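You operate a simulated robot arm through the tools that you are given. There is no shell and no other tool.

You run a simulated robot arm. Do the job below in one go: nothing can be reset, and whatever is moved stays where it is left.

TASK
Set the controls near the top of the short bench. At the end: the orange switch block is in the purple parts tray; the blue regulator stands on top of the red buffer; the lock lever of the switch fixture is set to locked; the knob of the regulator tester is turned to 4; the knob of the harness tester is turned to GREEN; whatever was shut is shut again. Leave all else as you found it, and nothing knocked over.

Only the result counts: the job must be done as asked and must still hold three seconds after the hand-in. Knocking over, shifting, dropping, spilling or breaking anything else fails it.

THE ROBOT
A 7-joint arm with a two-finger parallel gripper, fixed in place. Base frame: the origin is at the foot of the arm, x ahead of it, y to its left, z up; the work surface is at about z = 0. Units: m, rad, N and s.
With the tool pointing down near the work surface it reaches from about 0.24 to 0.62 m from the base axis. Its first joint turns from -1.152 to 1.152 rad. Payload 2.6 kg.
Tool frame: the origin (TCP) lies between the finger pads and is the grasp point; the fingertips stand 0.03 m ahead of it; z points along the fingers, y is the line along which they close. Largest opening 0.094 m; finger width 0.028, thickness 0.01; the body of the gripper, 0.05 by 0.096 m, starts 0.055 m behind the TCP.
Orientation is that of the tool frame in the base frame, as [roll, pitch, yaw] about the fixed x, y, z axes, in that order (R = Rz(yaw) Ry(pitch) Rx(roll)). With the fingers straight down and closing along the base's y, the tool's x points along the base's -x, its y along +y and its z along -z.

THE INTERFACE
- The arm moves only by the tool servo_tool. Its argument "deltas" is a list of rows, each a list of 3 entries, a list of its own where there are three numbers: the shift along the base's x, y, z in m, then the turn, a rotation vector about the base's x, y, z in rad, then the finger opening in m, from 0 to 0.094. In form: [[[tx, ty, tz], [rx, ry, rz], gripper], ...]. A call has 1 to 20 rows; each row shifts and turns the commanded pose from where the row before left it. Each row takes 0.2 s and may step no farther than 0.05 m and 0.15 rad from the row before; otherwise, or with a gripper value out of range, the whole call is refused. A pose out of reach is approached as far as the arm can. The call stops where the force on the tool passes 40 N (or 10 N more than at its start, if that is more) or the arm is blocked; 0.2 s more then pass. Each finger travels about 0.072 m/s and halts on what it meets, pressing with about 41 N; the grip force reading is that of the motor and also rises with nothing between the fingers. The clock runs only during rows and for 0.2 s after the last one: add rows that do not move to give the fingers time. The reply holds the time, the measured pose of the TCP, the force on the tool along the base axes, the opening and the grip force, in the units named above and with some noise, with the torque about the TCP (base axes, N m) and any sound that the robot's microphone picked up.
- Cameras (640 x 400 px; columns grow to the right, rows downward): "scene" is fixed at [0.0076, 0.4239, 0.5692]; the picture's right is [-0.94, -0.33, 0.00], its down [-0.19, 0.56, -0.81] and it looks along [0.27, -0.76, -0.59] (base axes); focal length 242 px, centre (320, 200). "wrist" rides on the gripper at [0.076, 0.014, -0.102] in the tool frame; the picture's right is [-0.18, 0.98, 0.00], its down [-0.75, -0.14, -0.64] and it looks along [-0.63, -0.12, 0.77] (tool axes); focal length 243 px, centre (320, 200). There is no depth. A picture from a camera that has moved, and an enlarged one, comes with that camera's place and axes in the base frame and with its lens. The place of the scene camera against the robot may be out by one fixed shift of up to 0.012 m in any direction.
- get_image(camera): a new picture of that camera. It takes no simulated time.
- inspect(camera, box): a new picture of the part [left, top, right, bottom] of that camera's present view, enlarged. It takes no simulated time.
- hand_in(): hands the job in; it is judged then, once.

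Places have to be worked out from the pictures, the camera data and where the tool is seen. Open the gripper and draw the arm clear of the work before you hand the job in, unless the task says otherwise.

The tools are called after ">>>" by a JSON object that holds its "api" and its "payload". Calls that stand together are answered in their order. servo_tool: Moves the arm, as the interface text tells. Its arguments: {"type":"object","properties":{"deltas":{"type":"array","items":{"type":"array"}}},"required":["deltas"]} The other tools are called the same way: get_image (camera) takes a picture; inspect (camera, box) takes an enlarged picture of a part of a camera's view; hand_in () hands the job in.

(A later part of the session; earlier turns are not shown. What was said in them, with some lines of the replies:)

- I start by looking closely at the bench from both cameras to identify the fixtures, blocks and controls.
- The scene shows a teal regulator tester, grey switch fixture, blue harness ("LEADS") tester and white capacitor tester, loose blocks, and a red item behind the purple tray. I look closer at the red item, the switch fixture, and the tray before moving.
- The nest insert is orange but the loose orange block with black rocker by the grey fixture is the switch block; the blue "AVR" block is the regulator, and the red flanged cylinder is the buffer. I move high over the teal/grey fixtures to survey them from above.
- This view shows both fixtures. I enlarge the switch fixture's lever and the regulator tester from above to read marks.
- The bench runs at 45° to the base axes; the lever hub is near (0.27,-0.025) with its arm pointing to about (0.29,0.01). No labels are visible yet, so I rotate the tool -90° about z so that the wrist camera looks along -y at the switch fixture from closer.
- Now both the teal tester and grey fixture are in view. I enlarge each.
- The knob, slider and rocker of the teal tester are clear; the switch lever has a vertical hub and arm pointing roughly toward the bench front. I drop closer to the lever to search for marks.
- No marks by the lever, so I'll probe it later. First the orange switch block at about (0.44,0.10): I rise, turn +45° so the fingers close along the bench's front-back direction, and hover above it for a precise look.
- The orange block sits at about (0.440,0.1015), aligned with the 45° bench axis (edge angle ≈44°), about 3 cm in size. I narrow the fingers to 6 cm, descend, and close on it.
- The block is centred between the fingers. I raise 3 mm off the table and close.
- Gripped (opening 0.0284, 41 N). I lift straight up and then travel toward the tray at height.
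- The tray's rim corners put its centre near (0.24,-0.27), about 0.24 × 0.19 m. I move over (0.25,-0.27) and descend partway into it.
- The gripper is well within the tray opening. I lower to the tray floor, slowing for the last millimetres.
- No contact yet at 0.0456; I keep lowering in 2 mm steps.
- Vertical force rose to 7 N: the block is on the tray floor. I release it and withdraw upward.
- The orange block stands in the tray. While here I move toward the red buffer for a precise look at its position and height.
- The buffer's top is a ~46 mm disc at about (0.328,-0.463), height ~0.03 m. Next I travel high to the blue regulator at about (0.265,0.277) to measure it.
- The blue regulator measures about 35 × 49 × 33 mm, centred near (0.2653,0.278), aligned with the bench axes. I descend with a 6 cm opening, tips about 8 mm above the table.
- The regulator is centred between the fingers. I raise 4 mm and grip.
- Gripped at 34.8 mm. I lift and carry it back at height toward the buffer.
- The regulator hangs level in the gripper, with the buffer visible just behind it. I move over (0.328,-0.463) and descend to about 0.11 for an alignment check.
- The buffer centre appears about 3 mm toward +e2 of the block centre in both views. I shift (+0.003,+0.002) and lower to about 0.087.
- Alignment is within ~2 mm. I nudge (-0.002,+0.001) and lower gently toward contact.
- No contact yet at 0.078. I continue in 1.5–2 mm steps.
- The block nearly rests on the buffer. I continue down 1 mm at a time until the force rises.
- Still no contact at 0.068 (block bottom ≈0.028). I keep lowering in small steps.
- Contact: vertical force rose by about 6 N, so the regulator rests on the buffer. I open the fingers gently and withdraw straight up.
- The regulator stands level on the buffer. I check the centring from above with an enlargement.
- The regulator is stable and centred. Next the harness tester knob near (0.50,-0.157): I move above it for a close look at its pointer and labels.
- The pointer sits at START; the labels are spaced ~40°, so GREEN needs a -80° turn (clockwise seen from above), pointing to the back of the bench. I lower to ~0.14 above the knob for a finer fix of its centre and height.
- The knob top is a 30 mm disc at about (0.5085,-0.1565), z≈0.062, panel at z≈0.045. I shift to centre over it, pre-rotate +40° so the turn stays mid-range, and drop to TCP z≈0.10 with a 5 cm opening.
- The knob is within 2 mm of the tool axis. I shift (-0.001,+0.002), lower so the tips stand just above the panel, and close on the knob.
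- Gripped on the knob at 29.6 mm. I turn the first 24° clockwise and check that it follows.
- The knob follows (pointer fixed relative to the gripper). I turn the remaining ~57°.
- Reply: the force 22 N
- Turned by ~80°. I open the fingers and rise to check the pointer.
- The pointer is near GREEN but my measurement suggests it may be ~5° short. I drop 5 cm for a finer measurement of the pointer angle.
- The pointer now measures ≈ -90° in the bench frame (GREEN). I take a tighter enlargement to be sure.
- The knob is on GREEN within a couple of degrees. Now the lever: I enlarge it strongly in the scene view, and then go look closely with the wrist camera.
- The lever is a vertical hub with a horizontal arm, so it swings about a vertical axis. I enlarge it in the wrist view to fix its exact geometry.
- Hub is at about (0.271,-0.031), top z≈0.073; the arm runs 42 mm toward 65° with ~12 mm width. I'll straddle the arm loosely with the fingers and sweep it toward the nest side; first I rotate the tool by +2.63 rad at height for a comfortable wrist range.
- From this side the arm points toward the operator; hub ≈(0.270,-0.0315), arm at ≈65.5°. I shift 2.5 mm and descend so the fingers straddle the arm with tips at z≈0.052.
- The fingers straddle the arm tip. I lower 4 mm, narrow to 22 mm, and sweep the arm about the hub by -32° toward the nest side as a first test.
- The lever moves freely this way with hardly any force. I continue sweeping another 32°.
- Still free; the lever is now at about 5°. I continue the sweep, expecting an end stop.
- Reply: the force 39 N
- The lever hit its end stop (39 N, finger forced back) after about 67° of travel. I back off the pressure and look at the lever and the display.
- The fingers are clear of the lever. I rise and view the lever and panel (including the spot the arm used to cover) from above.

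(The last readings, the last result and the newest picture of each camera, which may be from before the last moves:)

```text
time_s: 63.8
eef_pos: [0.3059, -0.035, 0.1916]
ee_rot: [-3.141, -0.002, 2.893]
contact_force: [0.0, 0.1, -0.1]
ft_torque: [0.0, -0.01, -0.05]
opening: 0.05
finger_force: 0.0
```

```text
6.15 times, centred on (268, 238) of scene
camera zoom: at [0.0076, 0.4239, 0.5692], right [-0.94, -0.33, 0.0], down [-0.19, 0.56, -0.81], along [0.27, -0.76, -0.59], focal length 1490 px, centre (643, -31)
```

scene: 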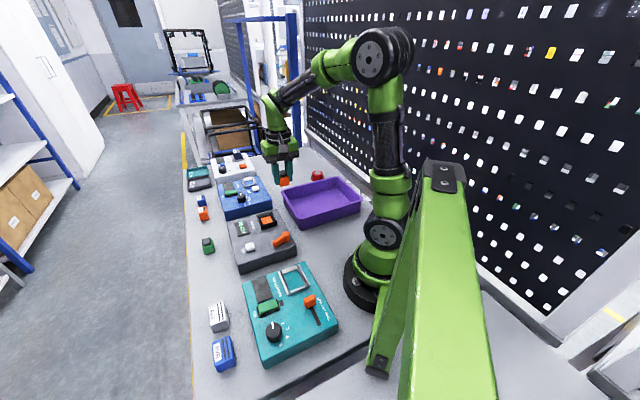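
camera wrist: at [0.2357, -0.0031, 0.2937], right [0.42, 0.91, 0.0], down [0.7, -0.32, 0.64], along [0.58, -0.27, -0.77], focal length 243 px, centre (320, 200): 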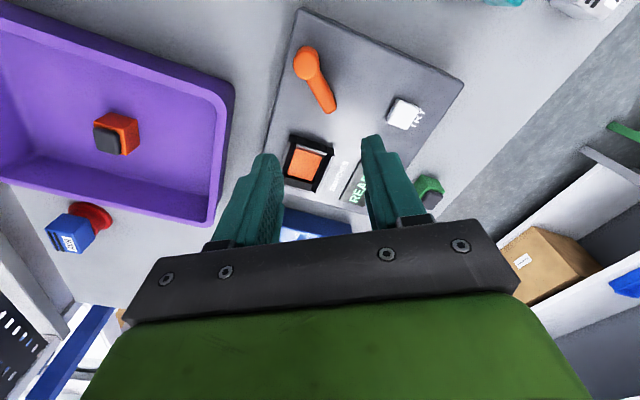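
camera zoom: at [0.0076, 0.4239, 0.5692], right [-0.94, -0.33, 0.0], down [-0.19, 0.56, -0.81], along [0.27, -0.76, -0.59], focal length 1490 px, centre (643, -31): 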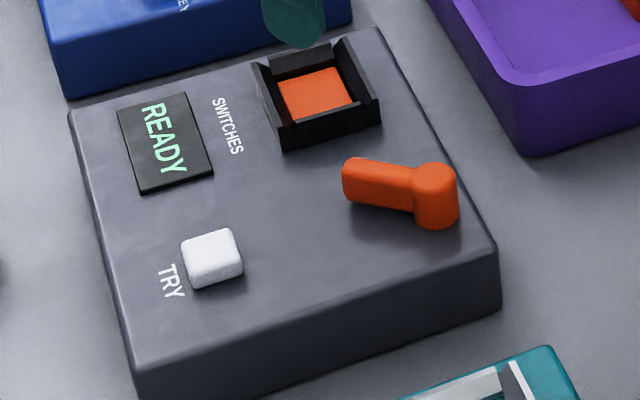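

The lever now rests at its other stop, pointing toward the nest (locked), and no label was hidden beneath. Next is the regulator tester knob near (0.176,0.225); it must go from 1 to 4 (about -120°), so I travel there while pre-rotating the tool +120°.

>>> {"api": "servo_tool", "payload": {"deltas": [[[0, 0.03, 0.005], [0, 0, 0.14], 0.05], [[0, 0.035, 0], [0, 0, 0.14], 0.05], [[-0.005, 0.035, 0], [0, 0, 0.14], 0.05], [[-0.01, 0.035, 0], [0, 0, 0.14], 0.05], [[-0.015, 0.035, 0], [0, 0, 0.14], 0.05], [[-0.02, 0.03, 0], [0, 0, 0.14], 0.05], [[-0.02, 0.025, 0], [0, 0, 0.14], 0.05], [[-0.02, 0.02, 0], [0, 0, 0.14], 0.05], [[-0.02, 0.01, 0], [0, 0, 0.14], 0.05], [[-0.02, 0.005, 0], [0, 0, 0.14], 0.05], [[0, 0, 0], [0, 0, 0.14], 0.05], [[0, 0, 0], [0, 0, 0.14], 0.05], [[0, 0, 0], [0, 0, 0.14], 0.05], [[0, 0, 0], [0, 0, 0.14], 0.05], [[0, 0, 0], [0, 0, 0.14], 0.05], [[0, 0, 0], [0, 0, 0], 0.05]]}}

>>> {"api": "get_image", "payload": {"camera": "wrist"}}

>>> {"api": "inspect", "payload": {"camera": "wrist", "box": [250, 20, 390, 130]}}

```text
time_s: 67.2
eef_pos: [0.1761, 0.2254, 0.1945]
ee_rot: [-3.142, -0.002, -1.289]
contact_force: [-0.3, 1.3, 0.6]
ft_torque: [0.01, -0.01, 0.0]
opening: 0.0499
finger_force: 0.1
```

```text
taken
camera wrist: at [0.183, 0.1467, 0.2986], right [-1.0, -0.1, 0.0], down [-0.07, 0.76, 0.64], along [-0.06, 0.64, -0.77], focal length 243 px, centre (320, 200)
```

wrist: 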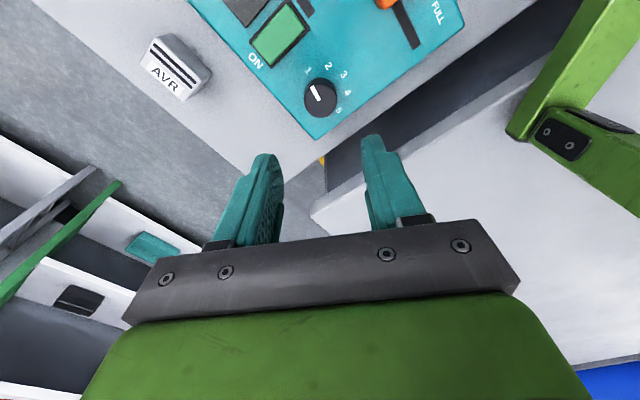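

```text
3.64 times, centred on (320, 75) of wrist
camera zoom: at [0.183, 0.1467, 0.2986], right [-1.0, -0.1, 0.0], down [-0.07, 0.76, 0.64], along [-0.06, 0.64, -0.77], focal length 882 px, centre (320, 654)
```

zoom: 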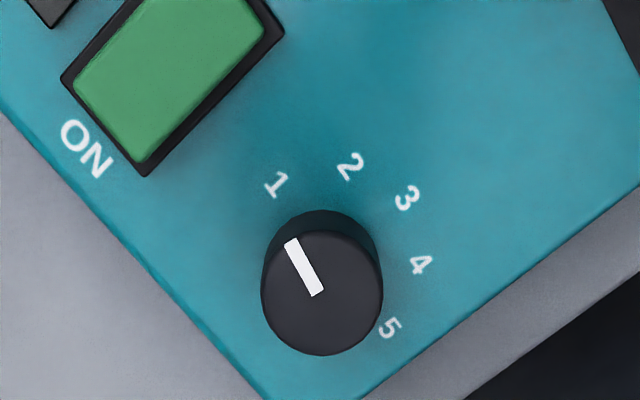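

The pointer is at 1; labels 1–5 are spaced 40°, so 4 needs a -120° turn. Knob centre ≈(0.175,0.222). I lower to TCP z≈0.10 to refine.

>>> {"api": "servo_tool", "payload": {"deltas": [[[0, -0.002, -0.03], [0, 0, 0], 0.05], [[0, 0, -0.035], [0, 0, 0], 0.05], [[0, 0, -0.03], [0, 0, 0], 0.05], [[0, 0, 0], [0, 0, 0], 0.05], [[0, 0, 0], [0, 0, 0], 0.05]]}}

>>> {"api": "inspect", "payload": {"camera": "wrist", "box": [250, 80, 390, 190]}}

```text
time_s: 68.4
eef_pos: [0.1757, 0.2196, 0.1015]
ee_rot: [3.141, -0.001, -1.291]
contact_force: [-0.2, 0.6, -0.8]
ft_torque: [0.03, 0.0, -0.04]
opening: 0.05
finger_force: 0.1
```

```text
3.64 times, centred on (320, 135) of wrist
camera zoom: at [0.1822, 0.1406, 0.2039], right [-1.0, -0.09, 0.0], down [-0.07, 0.76, 0.64], along [-0.06, 0.64, -0.77], focal length 882 px, centre (320, 436)
```

zoom: 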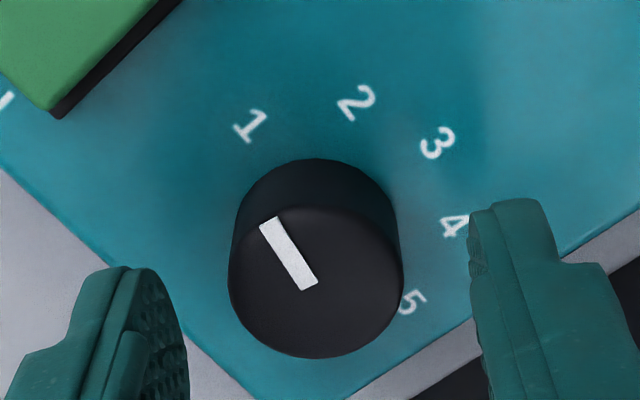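

The knob centre is about 4 mm in +y from the tool axis. I correct, lower to just above the panel, and grip the knob.

>>> {"api": "servo_tool", "payload": {"deltas": [[[0.0003, 0.004, 0], [0, 0, 0], 0.05], [[0, 0, -0.012], [0, 0, 0], 0.05], [[0, 0, -0.011], [0, 0, 0], 0.05], [[0, 0, 0], [0, 0, 0], 0.05], [[0, 0, 0], [0, 0, 0], 0.05]]}}

>>> {"api": "inspect", "payload": {"camera": "wrist", "box": [250, 90, 390, 200]}}

```text
time_s: 69.6
eef_pos: [0.1769, 0.2263, 0.0771]
ee_rot: [3.14, 0.0, -1.29]
contact_force: [1.4, -0.1, 0.5]
ft_torque: [0.03, 0.02, -0.03]
opening: 0.0504
finger_force: 0.0
```

```text
3.64 times, centred on (320, 145) of wrist
camera zoom: at [0.1836, 0.1468, 0.1802], right [-1.0, -0.09, 0.0], down [-0.07, 0.76, 0.64], along [-0.06, 0.64, -0.77], focal length 882 px, centre (320, 400)
```

zoom: 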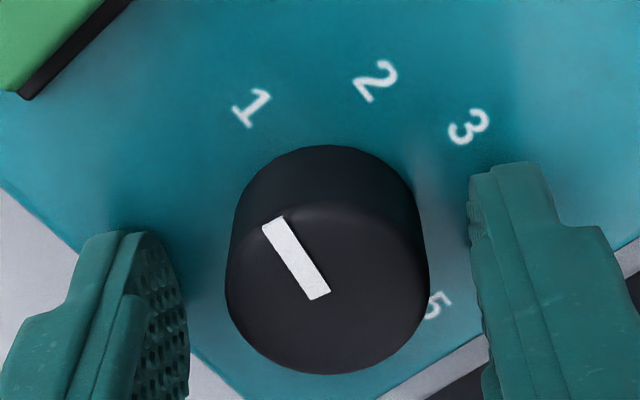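

Residual offset is ~2 mm; I correct by (-0.001,-0.0015) and close on the knob.

>>> {"api": "servo_tool", "payload": {"deltas": [[[-0.001, -0.0015, 0], [0, 0, 0], 0.05], [[0, 0, 0], [0, 0, 0], 0.035], [[0, 0, 0], [0, 0, 0], 0.015], [[0, 0, 0], [0, 0, 0], 0.01], [[0, 0, 0], [0, 0, 0], 0.01]]}}

>>> {"api": "inspect", "payload": {"camera": "wrist", "box": [250, 90, 390, 200]}}

```text
time_s: 70.8
eef_pos: [0.1747, 0.2243, 0.0764]
ee_rot: [3.14, 0.0, -1.293]
contact_force: [-5.9, -1.5, 3.4]
ft_torque: [-0.04, 0.16, 0.0]
opening: 0.0312
finger_force: 44.9
```

```text
3.64 times, centred on (320, 145) of wrist
camera zoom: at [0.1823, 0.1461, 0.1801], right [-1.0, -0.09, 0.0], down [-0.07, 0.76, 0.64], along [-0.06, 0.64, -0.77], focal length 882 px, centre (320, 400)
```

zoom: 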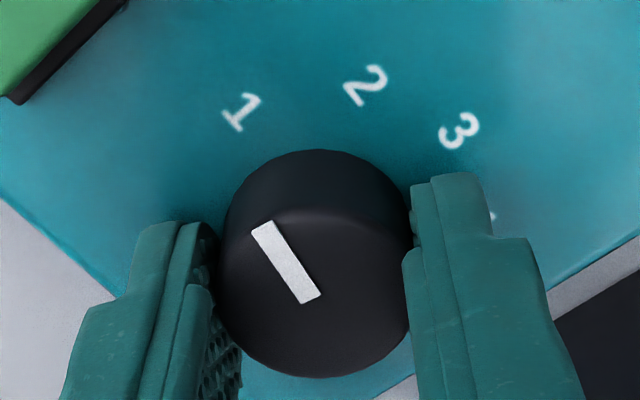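

Gripped at 31.2 mm. I turn the first -1.0 rad and check that the knob follows.

>>> {"api": "servo_tool", "payload": {"deltas": [[[0, 0, 0], [0, 0, -0.1], 0.01], [[0, 0, 0], [0, 0, -0.1], 0.01], [[0, 0, 0], [0, 0, -0.1], 0.01], [[0, 0, 0], [0, 0, -0.1], 0.01], [[0, 0, 0], [0, 0, -0.1], 0.01], [[0, 0, 0], [0, 0, -0.1], 0.01], [[0, 0, 0], [0, 0, -0.1], 0.01], [[0, 0, 0], [0, 0, -0.1], 0.01], [[0, 0, 0], [0, 0, -0.1], 0.01], [[0, 0, 0], [0, 0, -0.1], 0.01], [[0, 0, 0], [0, 0, 0], 0.01]]}}

>>> {"api": "inspect", "payload": {"camera": "wrist", "box": [250, 90, 390, 200]}}

```text
time_s: 72.0
eef_pos: [0.1765, 0.2237, 0.0767]
ee_rot: [-3.14, 0.0, -1.762]
contact_force: [2.0, 1.4, -4.1]
ft_torque: [-0.29, 0.06, -0.05]
opening: 0.0312
finger_force: 44.8
stopped in row 5: the force on the tool passed its limit at 43 N (the readings are from after the stop); the commanded pose is now the measured one
```

```text
3.64 times, centred on (320, 145) of wrist
camera zoom: at [0.147, 0.1513, 0.1802], right [-0.93, 0.37, 0.0], down [0.28, 0.71, 0.64], along [0.24, 0.6, -0.77], focal length 882 px, centre (320, 400)
```

zoom: 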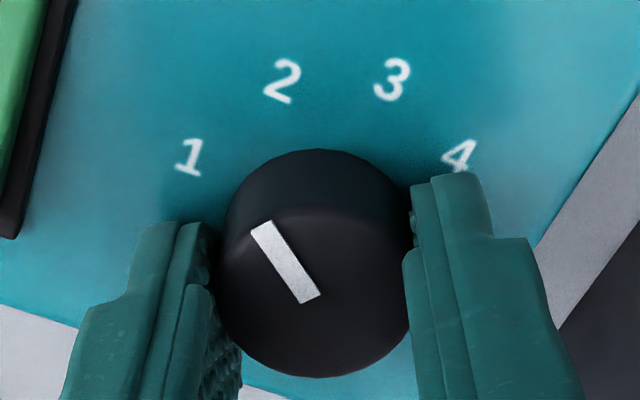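

It stopped on side force (43 N) after 27°, meaning the tool axis is ~2–3 mm off the knob axis. I open, shift ~2.5 mm toward the camera side (tool +x), and regrip.

>>> {"api": "servo_tool", "payload": {"deltas": [[[0, 0, 0], [0, 0, 0], 0.04], [[0, 0, 0], [0, 0, 0], 0.045], [[-0.0005, -0.0025, 0], [0, 0, 0], 0.045], [[0, 0, 0], [0, 0, 0], 0.045]]}}

>>> {"api": "inspect", "payload": {"camera": "wrist", "box": [250, 90, 390, 200]}}

```text
time_s: 73.0
eef_pos: [0.1769, 0.2228, 0.0769]
ee_rot: [-3.141, 0.001, -1.762]
contact_force: [0.1, 0.1, 0.1]
ft_torque: [0.01, 0.0, 0.01]
opening: 0.0449
finger_force: 0.0
```

```text
3.64 times, centred on (320, 145) of wrist
camera zoom: at [0.1466, 0.149, 0.1808], right [-0.93, 0.37, 0.0], down [0.28, 0.71, 0.64], along [0.24, 0.6, -0.77], focal length 882 px, centre (320, 400)
```

zoom: 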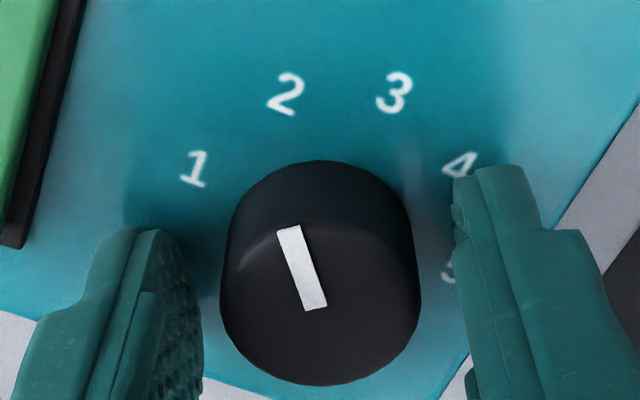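

Interesting: on release the knob snapped onto detent 2 (pointer now at bench -51°), and the tool is now well centred. I regrip and turn in stages toward 4, -80° more.

>>> {"api": "servo_tool", "payload": {"deltas": [[[0, 0, 0], [0, 0, 0], 0.03], [[0, 0, 0], [0, 0, 0], 0.01], [[0, 0, 0], [0, 0, 0], 0.01], [[0, 0, 0], [0, 0, -0.1], 0.01], [[0, 0, 0], [0, 0, -0.1], 0.01], [[0, 0, 0], [0, 0, -0.1], 0.01], [[0, 0, 0], [0, 0, -0.1], 0.01], [[0, 0, 0], [0, 0, 0], 0.01]]}}

>>> {"api": "inspect", "payload": {"camera": "wrist", "box": [250, 90, 390, 200]}}

```text
time_s: 74.9
eef_pos: [0.175, 0.2225, 0.0769]
ee_rot: [-3.138, 0.002, -2.166]
contact_force: [-1.4, -1.3, 4.8]
ft_torque: [0.24, -0.18, -0.02]
opening: 0.0315
finger_force: 45.0
stopped in row 8: the force on the tool passed its limit at 40 N (the readings are from after the stop); the commanded pose is now the measured one
```

```text
3.64 times, centred on (320, 145) of wrist
camera zoom: at [0.1205, 0.1662, 0.1804], right [-0.71, 0.7, 0.0], down [0.54, 0.55, 0.64], along [0.45, 0.46, -0.77], focal length 882 px, centre (320, 400)
```

zoom: 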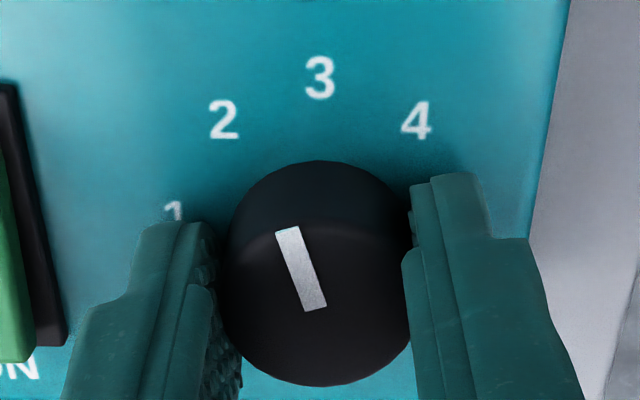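

The force limit stopped it again after 23°, past the midpoint toward 3. I release so that it snaps to 3, then view and regrip.

>>> {"api": "servo_tool", "payload": {"deltas": [[[0, 0, 0], [0, 0, 0], 0.04], [[0, 0, 0], [0, 0, 0], 0.045], [[0, 0, 0], [0, 0, 0], 0.045]]}}

>>> {"api": "inspect", "payload": {"camera": "wrist", "box": [250, 90, 390, 200]}}

```text
time_s: 75.7
eef_pos: [0.1752, 0.2228, 0.0768]
ee_rot: [-3.14, 0.0, -2.165]
contact_force: [-0.1, 0.0, -1.1]
ft_torque: [0.01, 0.0, -0.02]
opening: 0.0449
finger_force: 0.1
```

```text
3.64 times, centred on (320, 145) of wrist
camera zoom: at [0.1205, 0.1662, 0.1803], right [-0.71, 0.7, 0.0], down [0.54, 0.55, 0.64], along [0.45, 0.46, -0.77], focal length 882 px, centre (320, 400)
```

zoom: 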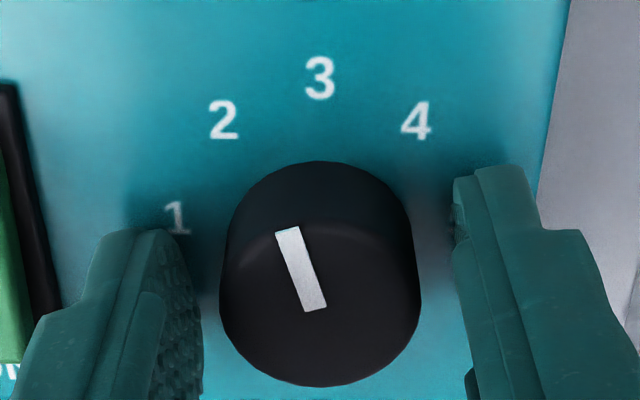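

The knob stayed at bench -74° (no detents). I regrip and turn in small stages, reading the side force so that I can relieve it.

>>> {"api": "servo_tool", "payload": {"deltas": [[[0, 0, 0], [0, 0, 0], 0.03], [[0, 0, 0], [0, 0, 0], 0.01], [[0, 0, 0], [0, 0, 0], 0.01]]}}

>>> {"api": "servo_tool", "payload": {"deltas": [[[0, 0, 0], [0, 0, -0.1], 0.01], [[0, 0, 0], [0, 0, -0.1], 0.01]]}}

```text
time_s: 76.5
eef_pos: [0.175, 0.2226, 0.0781]
ee_rot: [-3.139, -0.002, -2.166]
contact_force: [-0.6, -0.3, -0.9]
ft_torque: [-0.03, -0.01, 0.01]
opening: 0.0308
finger_force: 45.4
```

```text
time_s: 77.1
eef_pos: [0.1761, 0.222, 0.0769]
ee_rot: [-3.139, 0.0, -2.367]
contact_force: [-2.6, -3.7, 9.9]
ft_torque: [0.31, -0.44, -0.03]
opening: 0.0313
finger_force: 45.3
```

Side force is small so far (-2.6,-3.7,9.9). I continue with two more steps.

>>> {"api": "servo_tool", "payload": {"deltas": [[[0, 0, 0], [0, 0, -0.1], 0.01], [[0, 0, 0], [0, 0, -0.05], 0.01]]}}

```text
time_s: 77.7
eef_pos: [0.1757, 0.2232, 0.0775]
ee_rot: [-3.14, 0.0, -2.517]
contact_force: [-7.8, -3.2, 13.5]
ft_torque: [0.49, -0.71, 0.03]
opening: 0.0313
finger_force: 45.2
```

I've turned another 20°; forces are moderate (16 N). I regrip to relax the strain, then continue.

>>> {"api": "servo_tool", "payload": {"deltas": [[[0, 0, 0], [0, 0, 0], 0.04], [[0, 0, 0], [0, 0, 0], 0.04], [[0, 0, 0], [0, 0, 0], 0.02], [[0, 0, 0], [0, 0, 0], 0.01], [[0, 0, 0], [0, 0, 0], 0.01], [[0, 0, 0], [0, 0, -0.1], 0.01], [[0, 0, 0], [0, 0, -0.1], 0.01], [[0, 0, 0], [0, 0, -0.1], 0.01]]}}

>>> {"api": "inspect", "payload": {"camera": "wrist", "box": [250, 90, 390, 200]}}

```text
time_s: 79.5
eef_pos: [0.1766, 0.2222, 0.0759]
ee_rot: [-3.14, 0.001, -2.816]
contact_force: [-1.2, 19.0, -31.2]
ft_torque: [0.4, -0.11, 0.0]
opening: 0.0312
finger_force: 44.9
```

```text
3.64 times, centred on (320, 145) of wrist
camera zoom: at [0.0986, 0.2106, 0.1799], right [-0.14, 0.99, 0.0], down [0.76, 0.11, 0.64], along [0.64, 0.09, -0.77], focal length 882 px, centre (320, 400)
```

zoom: 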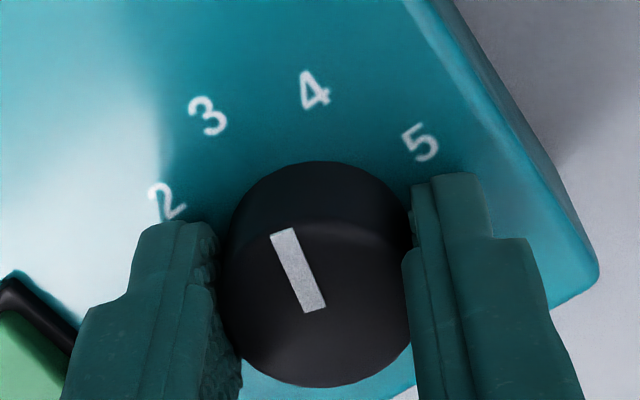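

The pointer is at about bench -108°, with 22° to go. I regrip to relax the vertical strain and turn another -0.2 rad.

>>> {"api": "servo_tool", "payload": {"deltas": [[[0, 0, 0], [0, 0, 0], 0.04], [[0, 0, 0], [0, 0, 0], 0.04], [[0, 0, 0], [0, 0, 0], 0.02], [[0, 0, 0], [0, 0, 0], 0.01], [[0, 0, 0], [0, 0, 0], 0.01], [[0, 0, 0], [0, 0, -0.1], 0.01], [[0, 0, 0], [0, 0, -0.1], 0.01]]}}

>>> {"api": "inspect", "payload": {"camera": "wrist", "box": [250, 90, 390, 200]}}

```text
time_s: 81.1
eef_pos: [0.1772, 0.223, 0.0777]
ee_rot: [-3.14, 0.001, -3.019]
contact_force: [-3.1, 2.3, 9.6]
ft_torque: [0.37, -0.59, -0.01]
opening: 0.0311
finger_force: 45.7
```

```text
3.64 times, centred on (320, 145) of wrist
camera zoom: at [0.0982, 0.2265, 0.1805], right [0.06, 1.0, 0.0], down [0.76, -0.05, 0.64], along [0.64, -0.04, -0.77], focal length 882 px, centre (320, 400)
```

zoom: 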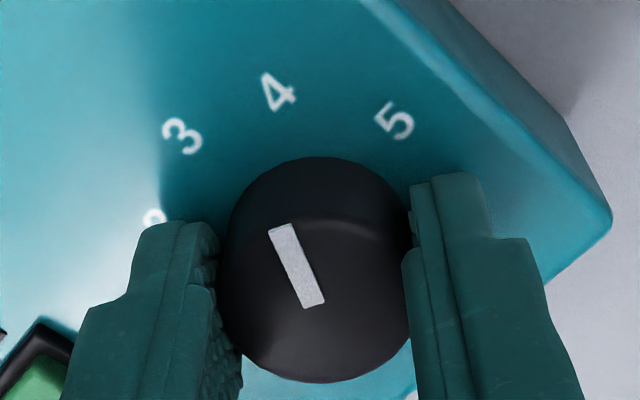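

The pointer is at bench -120°; about 10.5° remain. I turn -0.185 rad more, then release.

>>> {"api": "servo_tool", "payload": {"deltas": [[[0, 0, 0], [0, 0, -0.1], 0.01], [[0, 0, 0], [0, 0, -0.085], 0.01], [[0, 0, 0], [0, 0, 0], 0.01]]}}

>>> {"api": "servo_tool", "payload": {"deltas": [[[0, 0, 0], [0, 0, 0], 0.04], [[0, 0, 0], [0, 0, 0], 0.05], [[0, 0, 0], [0, 0, 0], 0.05], [[0, 0, 0.02], [0, 0, 0], 0.05], [[0, 0, 0.03], [0, 0, 0], 0.05], [[0, 0, 0.02], [0, 0, 0], 0.06], [[0, 0, 0], [0, 0, 0], 0.06]]}}

>>> {"api": "inspect", "payload": {"camera": "wrist", "box": [280, 75, 360, 150]}}

>>> {"api": "inspect", "payload": {"camera": "scene", "box": [230, 260, 350, 360]}}

```text
time_s: 81.9
eef_pos: [0.176, 0.2229, 0.0779]
ee_rot: [-3.139, -0.002, 3.083]
contact_force: [0.1, 10.6, -0.9]
ft_torque: [0.13, 0.4, -0.03]
opening: 0.0311
finger_force: 45.2
```

```text
time_s: 83.5
eef_pos: [0.1755, 0.2223, 0.1464]
ee_rot: [-3.139, 0.0, 3.084]
contact_force: [0.1, 1.0, 0.1]
ft_torque: [0.02, 0.02, 0.0]
opening: 0.0601
finger_force: 0.1
```

```text
5.33 times, centred on (320, 112) of wrist
camera zoom: at [0.1002, 0.239, 0.2495], right [0.24, 0.97, 0.0], down [0.74, -0.18, 0.64], along [0.62, -0.16, -0.77], focal length 1294 px, centre (320, 667)
```

zoom: 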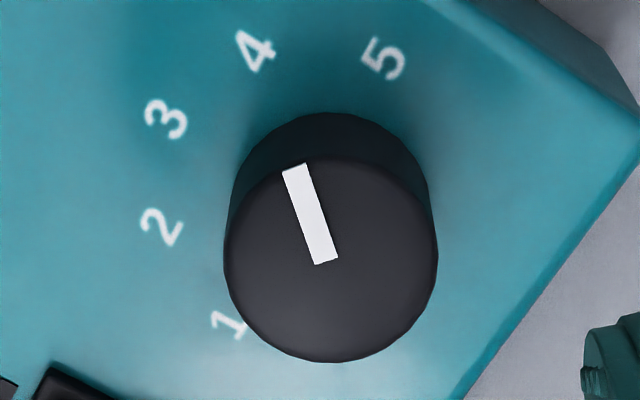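

```text
4.00 times, centred on (290, 310) of scene
camera zoom: at [0.0076, 0.4238, 0.5692], right [-0.94, -0.33, 0.0], down [-0.19, 0.56, -0.81], along [0.27, -0.76, -0.59], focal length 968 px, centre (440, -240)
```

zoom: 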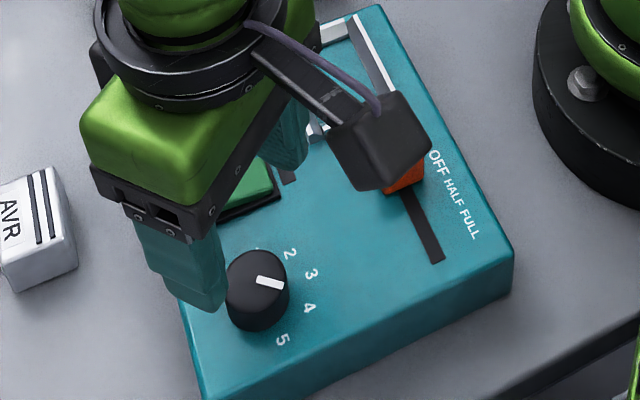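

The pointer now measures bench -131.8° (label 4 at -130° in the same scale), so the knob is on 4. I withdraw upward and away, then check the whole scene.

>>> {"api": "servo_tool", "payload": {"deltas": [[[0, 0, 0.04], [0, 0, 0], 0.08], [[0, 0, 0.045], [0, 0, 0], 0.094], [[0, 0, 0.045], [0, 0, 0], 0.094], [[0.03, -0.03, 0.03], [0, 0, 0], 0.094], [[0.04, -0.03, 0.02], [0, 0, 0], 0.094], [[0.04, -0.03, 0], [0, 0, 0], 0.094], [[0.04, -0.03, 0], [0, 0, 0], 0.094], [[0.03, -0.03, 0], [0, 0, 0], 0.094], [[0.03, -0.03, 0], [0, 0, 0], 0.094], [[0, 0, 0], [0, 0, 0], 0.094]]}}

>>> {"api": "get_image", "payload": {"camera": "scene"}}

>>> {"api": "get_image", "payload": {"camera": "wrist"}}

```text
refused: row 4 steps farther than a row can; nothing moved
```

```text
taken
```

scene: 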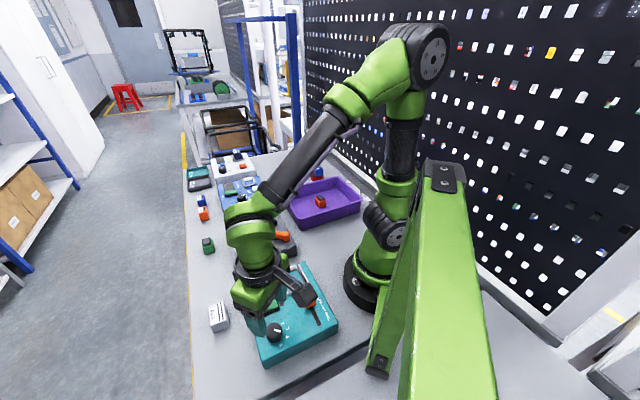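

```text
taken
camera wrist: at [0.1002, 0.239, 0.2495], right [0.24, 0.97, 0.0], down [0.74, -0.18, 0.64], along [0.62, -0.16, -0.77], focal length 243 px, centre (320, 200)
```

wrist: 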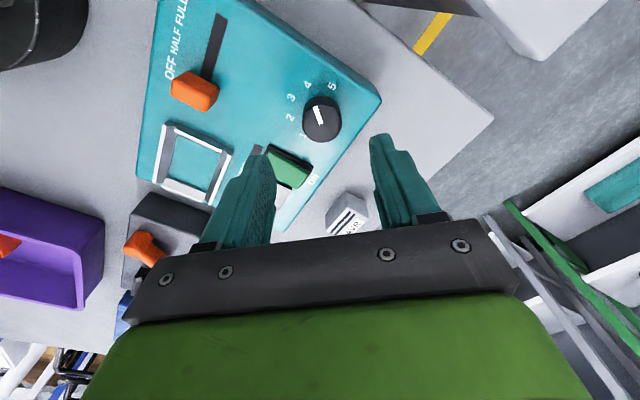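

One row was too long and was refused. I repeat the withdrawal with shorter steps.

>>> {"api": "servo_tool", "payload": {"deltas": [[[0, 0, 0.04], [0, 0, 0], 0.08], [[0, 0, 0.045], [0, 0, 0], 0.094], [[0, 0, 0.045], [0, 0, 0], 0.094], [[0.02, -0.02, 0.03], [0, 0, 0], 0.094], [[0.03, -0.03, 0.02], [0, 0, 0], 0.094], [[0.035, -0.03, 0], [0, 0, 0], 0.094], [[0.035, -0.03, 0], [0, 0, 0], 0.094], [[0.03, -0.03, 0], [0, 0, 0], 0.094], [[0.03, -0.03, 0], [0, 0, 0], 0.094], [[0.03, -0.03, 0], [0, 0, 0], 0.094], [[0, 0, 0], [0, 0, 0], 0.094]]}}

>>> {"api": "get_image", "payload": {"camera": "scene"}}

>>> {"api": "get_image", "payload": {"camera": "wrist"}}

```text
time_s: 85.9
eef_pos: [0.387, 0.0254, 0.3257]
ee_rot: [-3.14, 0.002, 3.083]
contact_force: [-0.1, -0.5, -0.9]
ft_torque: [0.02, 0.01, -0.01]
opening: 0.0938
finger_force: 0.0
```

```text
taken
```

scene: 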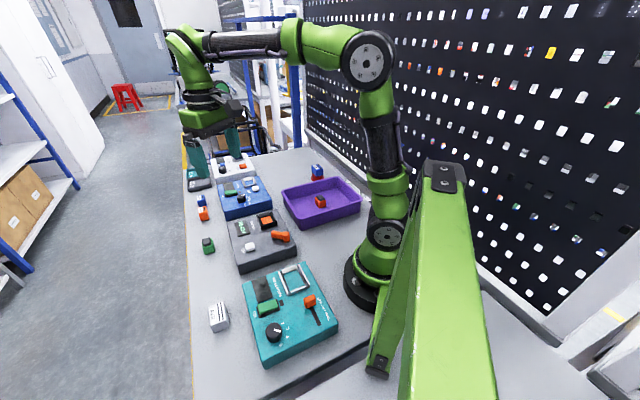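

```text
taken
camera wrist: at [0.3107, 0.0425, 0.4292], right [0.24, 0.97, 0.0], down [0.74, -0.18, 0.64], along [0.62, -0.16, -0.77], focal length 243 px, centre (320, 200)
```

wrist: 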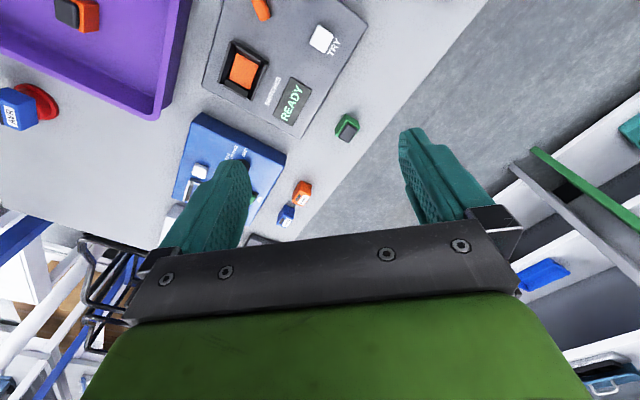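

The arm is clear. I check each fixture and block in the enlarged scene view against the starting pictures.

>>> {"api": "inspect", "payload": {"camera": "scene", "box": [190, 255, 350, 375]}}

>>> {"api": "inspect", "payload": {"camera": "scene", "box": [190, 200, 310, 275]}}

>>> {"api": "inspect", "payload": {"camera": "scene", "box": [180, 140, 300, 215]}}

>>> {"api": "inspect", "payload": {"camera": "scene", "box": [270, 150, 380, 240]}}

```text
3.33 times, centred on (270, 315) of scene
camera zoom: at [0.0077, 0.4238, 0.5692], right [-0.94, -0.33, 0.0], down [-0.19, 0.56, -0.81], along [0.27, -0.76, -0.59], focal length 807 px, centre (487, -183)
```

zoom: 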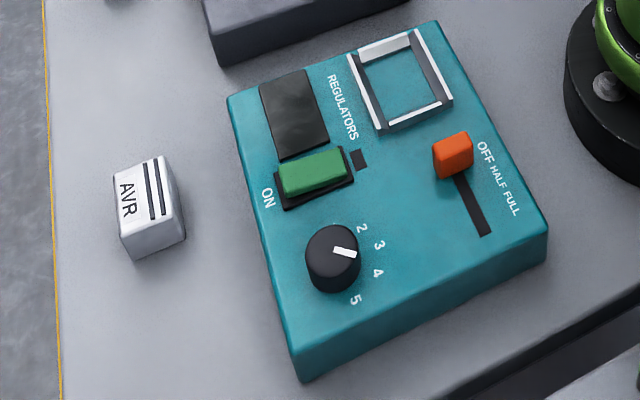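

```text
5.33 times, centred on (250, 238) of scene
camera zoom: at [0.0077, 0.4238, 0.5692], right [-0.94, -0.33, 0.0], down [-0.19, 0.56, -0.81], along [0.27, -0.76, -0.59], focal length 1291 px, centre (693, 0)
```

zoom: 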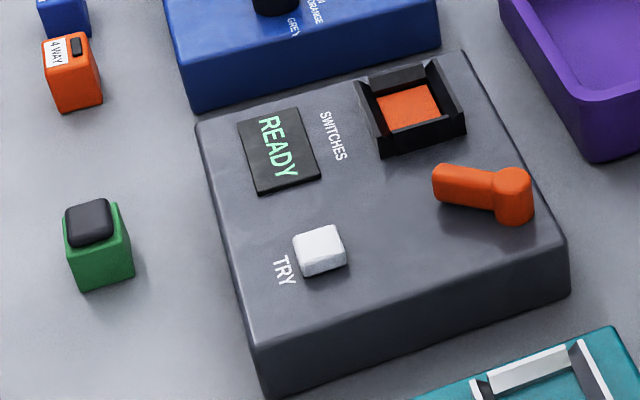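

```text
5.33 times, centred on (240, 178) of scene
camera zoom: at [0.0077, 0.4238, 0.5692], right [-0.94, -0.33, 0.0], down [-0.19, 0.56, -0.81], along [0.27, -0.76, -0.59], focal length 1291 px, centre (747, 320)
```

zoom: 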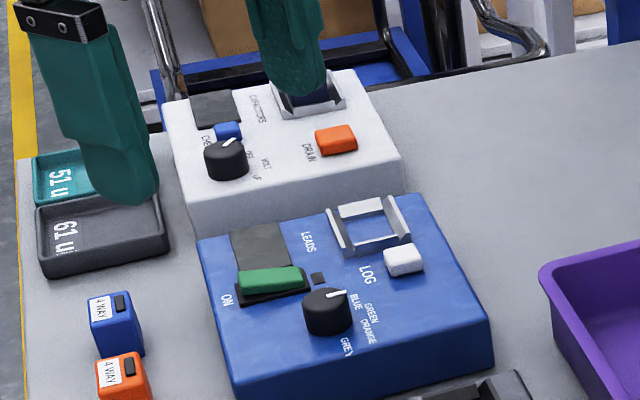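

```text
4.44 times, centred on (325, 195) of scene
camera zoom: at [0.0077, 0.4238, 0.5692], right [-0.94, -0.33, 0.0], down [-0.19, 0.56, -0.81], along [0.27, -0.76, -0.59], focal length 1076 px, centre (298, 222)
```

zoom: 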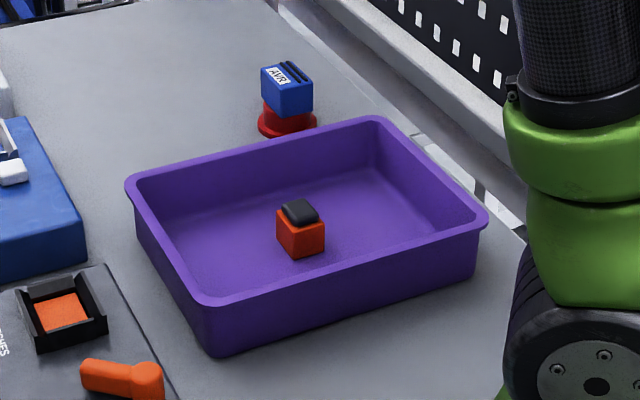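

Everything checks out: orange switch block upright in the purple tray, blue regulator standing on the red buffer, lever at its locked stop, regulator knob on 4, harness knob on GREEN. All other blocks, rockers and the slider are as found, the gripper is open and the arm is clear, so I hand in.

>>> {"api": "hand_in", "payload": {}}

```text
The job is handed in.
```

The job is handed in. All the items are set as asked, with one caveat on the lock lever. In the final pictures nothing else had moved or fallen over.

| Item | Result |
|---|---|
| Orange switch block | Upright in the purple parts tray |
| Blue regulator | Standing level on top of the red buffer, centred to within about 3 mm |
| Switch fixture lock lever | Swung about 62° to its end stop, pointing towards the nest |
| Regulator tester knob | On 4 (pointer within about 2° of the mark) |
| Harness tester knob | On GREEN (pointer within about 2° of the mark) |
| Anything that was shut | I found nothing shut and opened nothing |

**Lever direction:** the lever has no lock or unlock marks, and the READY display did not change when it moved. I took "locked" to be the stop nearest the nest. I did not check whether the lever could also have turned the other way from where it started.

**Regulator knob:** the turn stopped twice on side force (40–43 N) because the grip was slightly off centre. I gripped it again and finished in stages.

The gripper is open and the arm is clear of the work.
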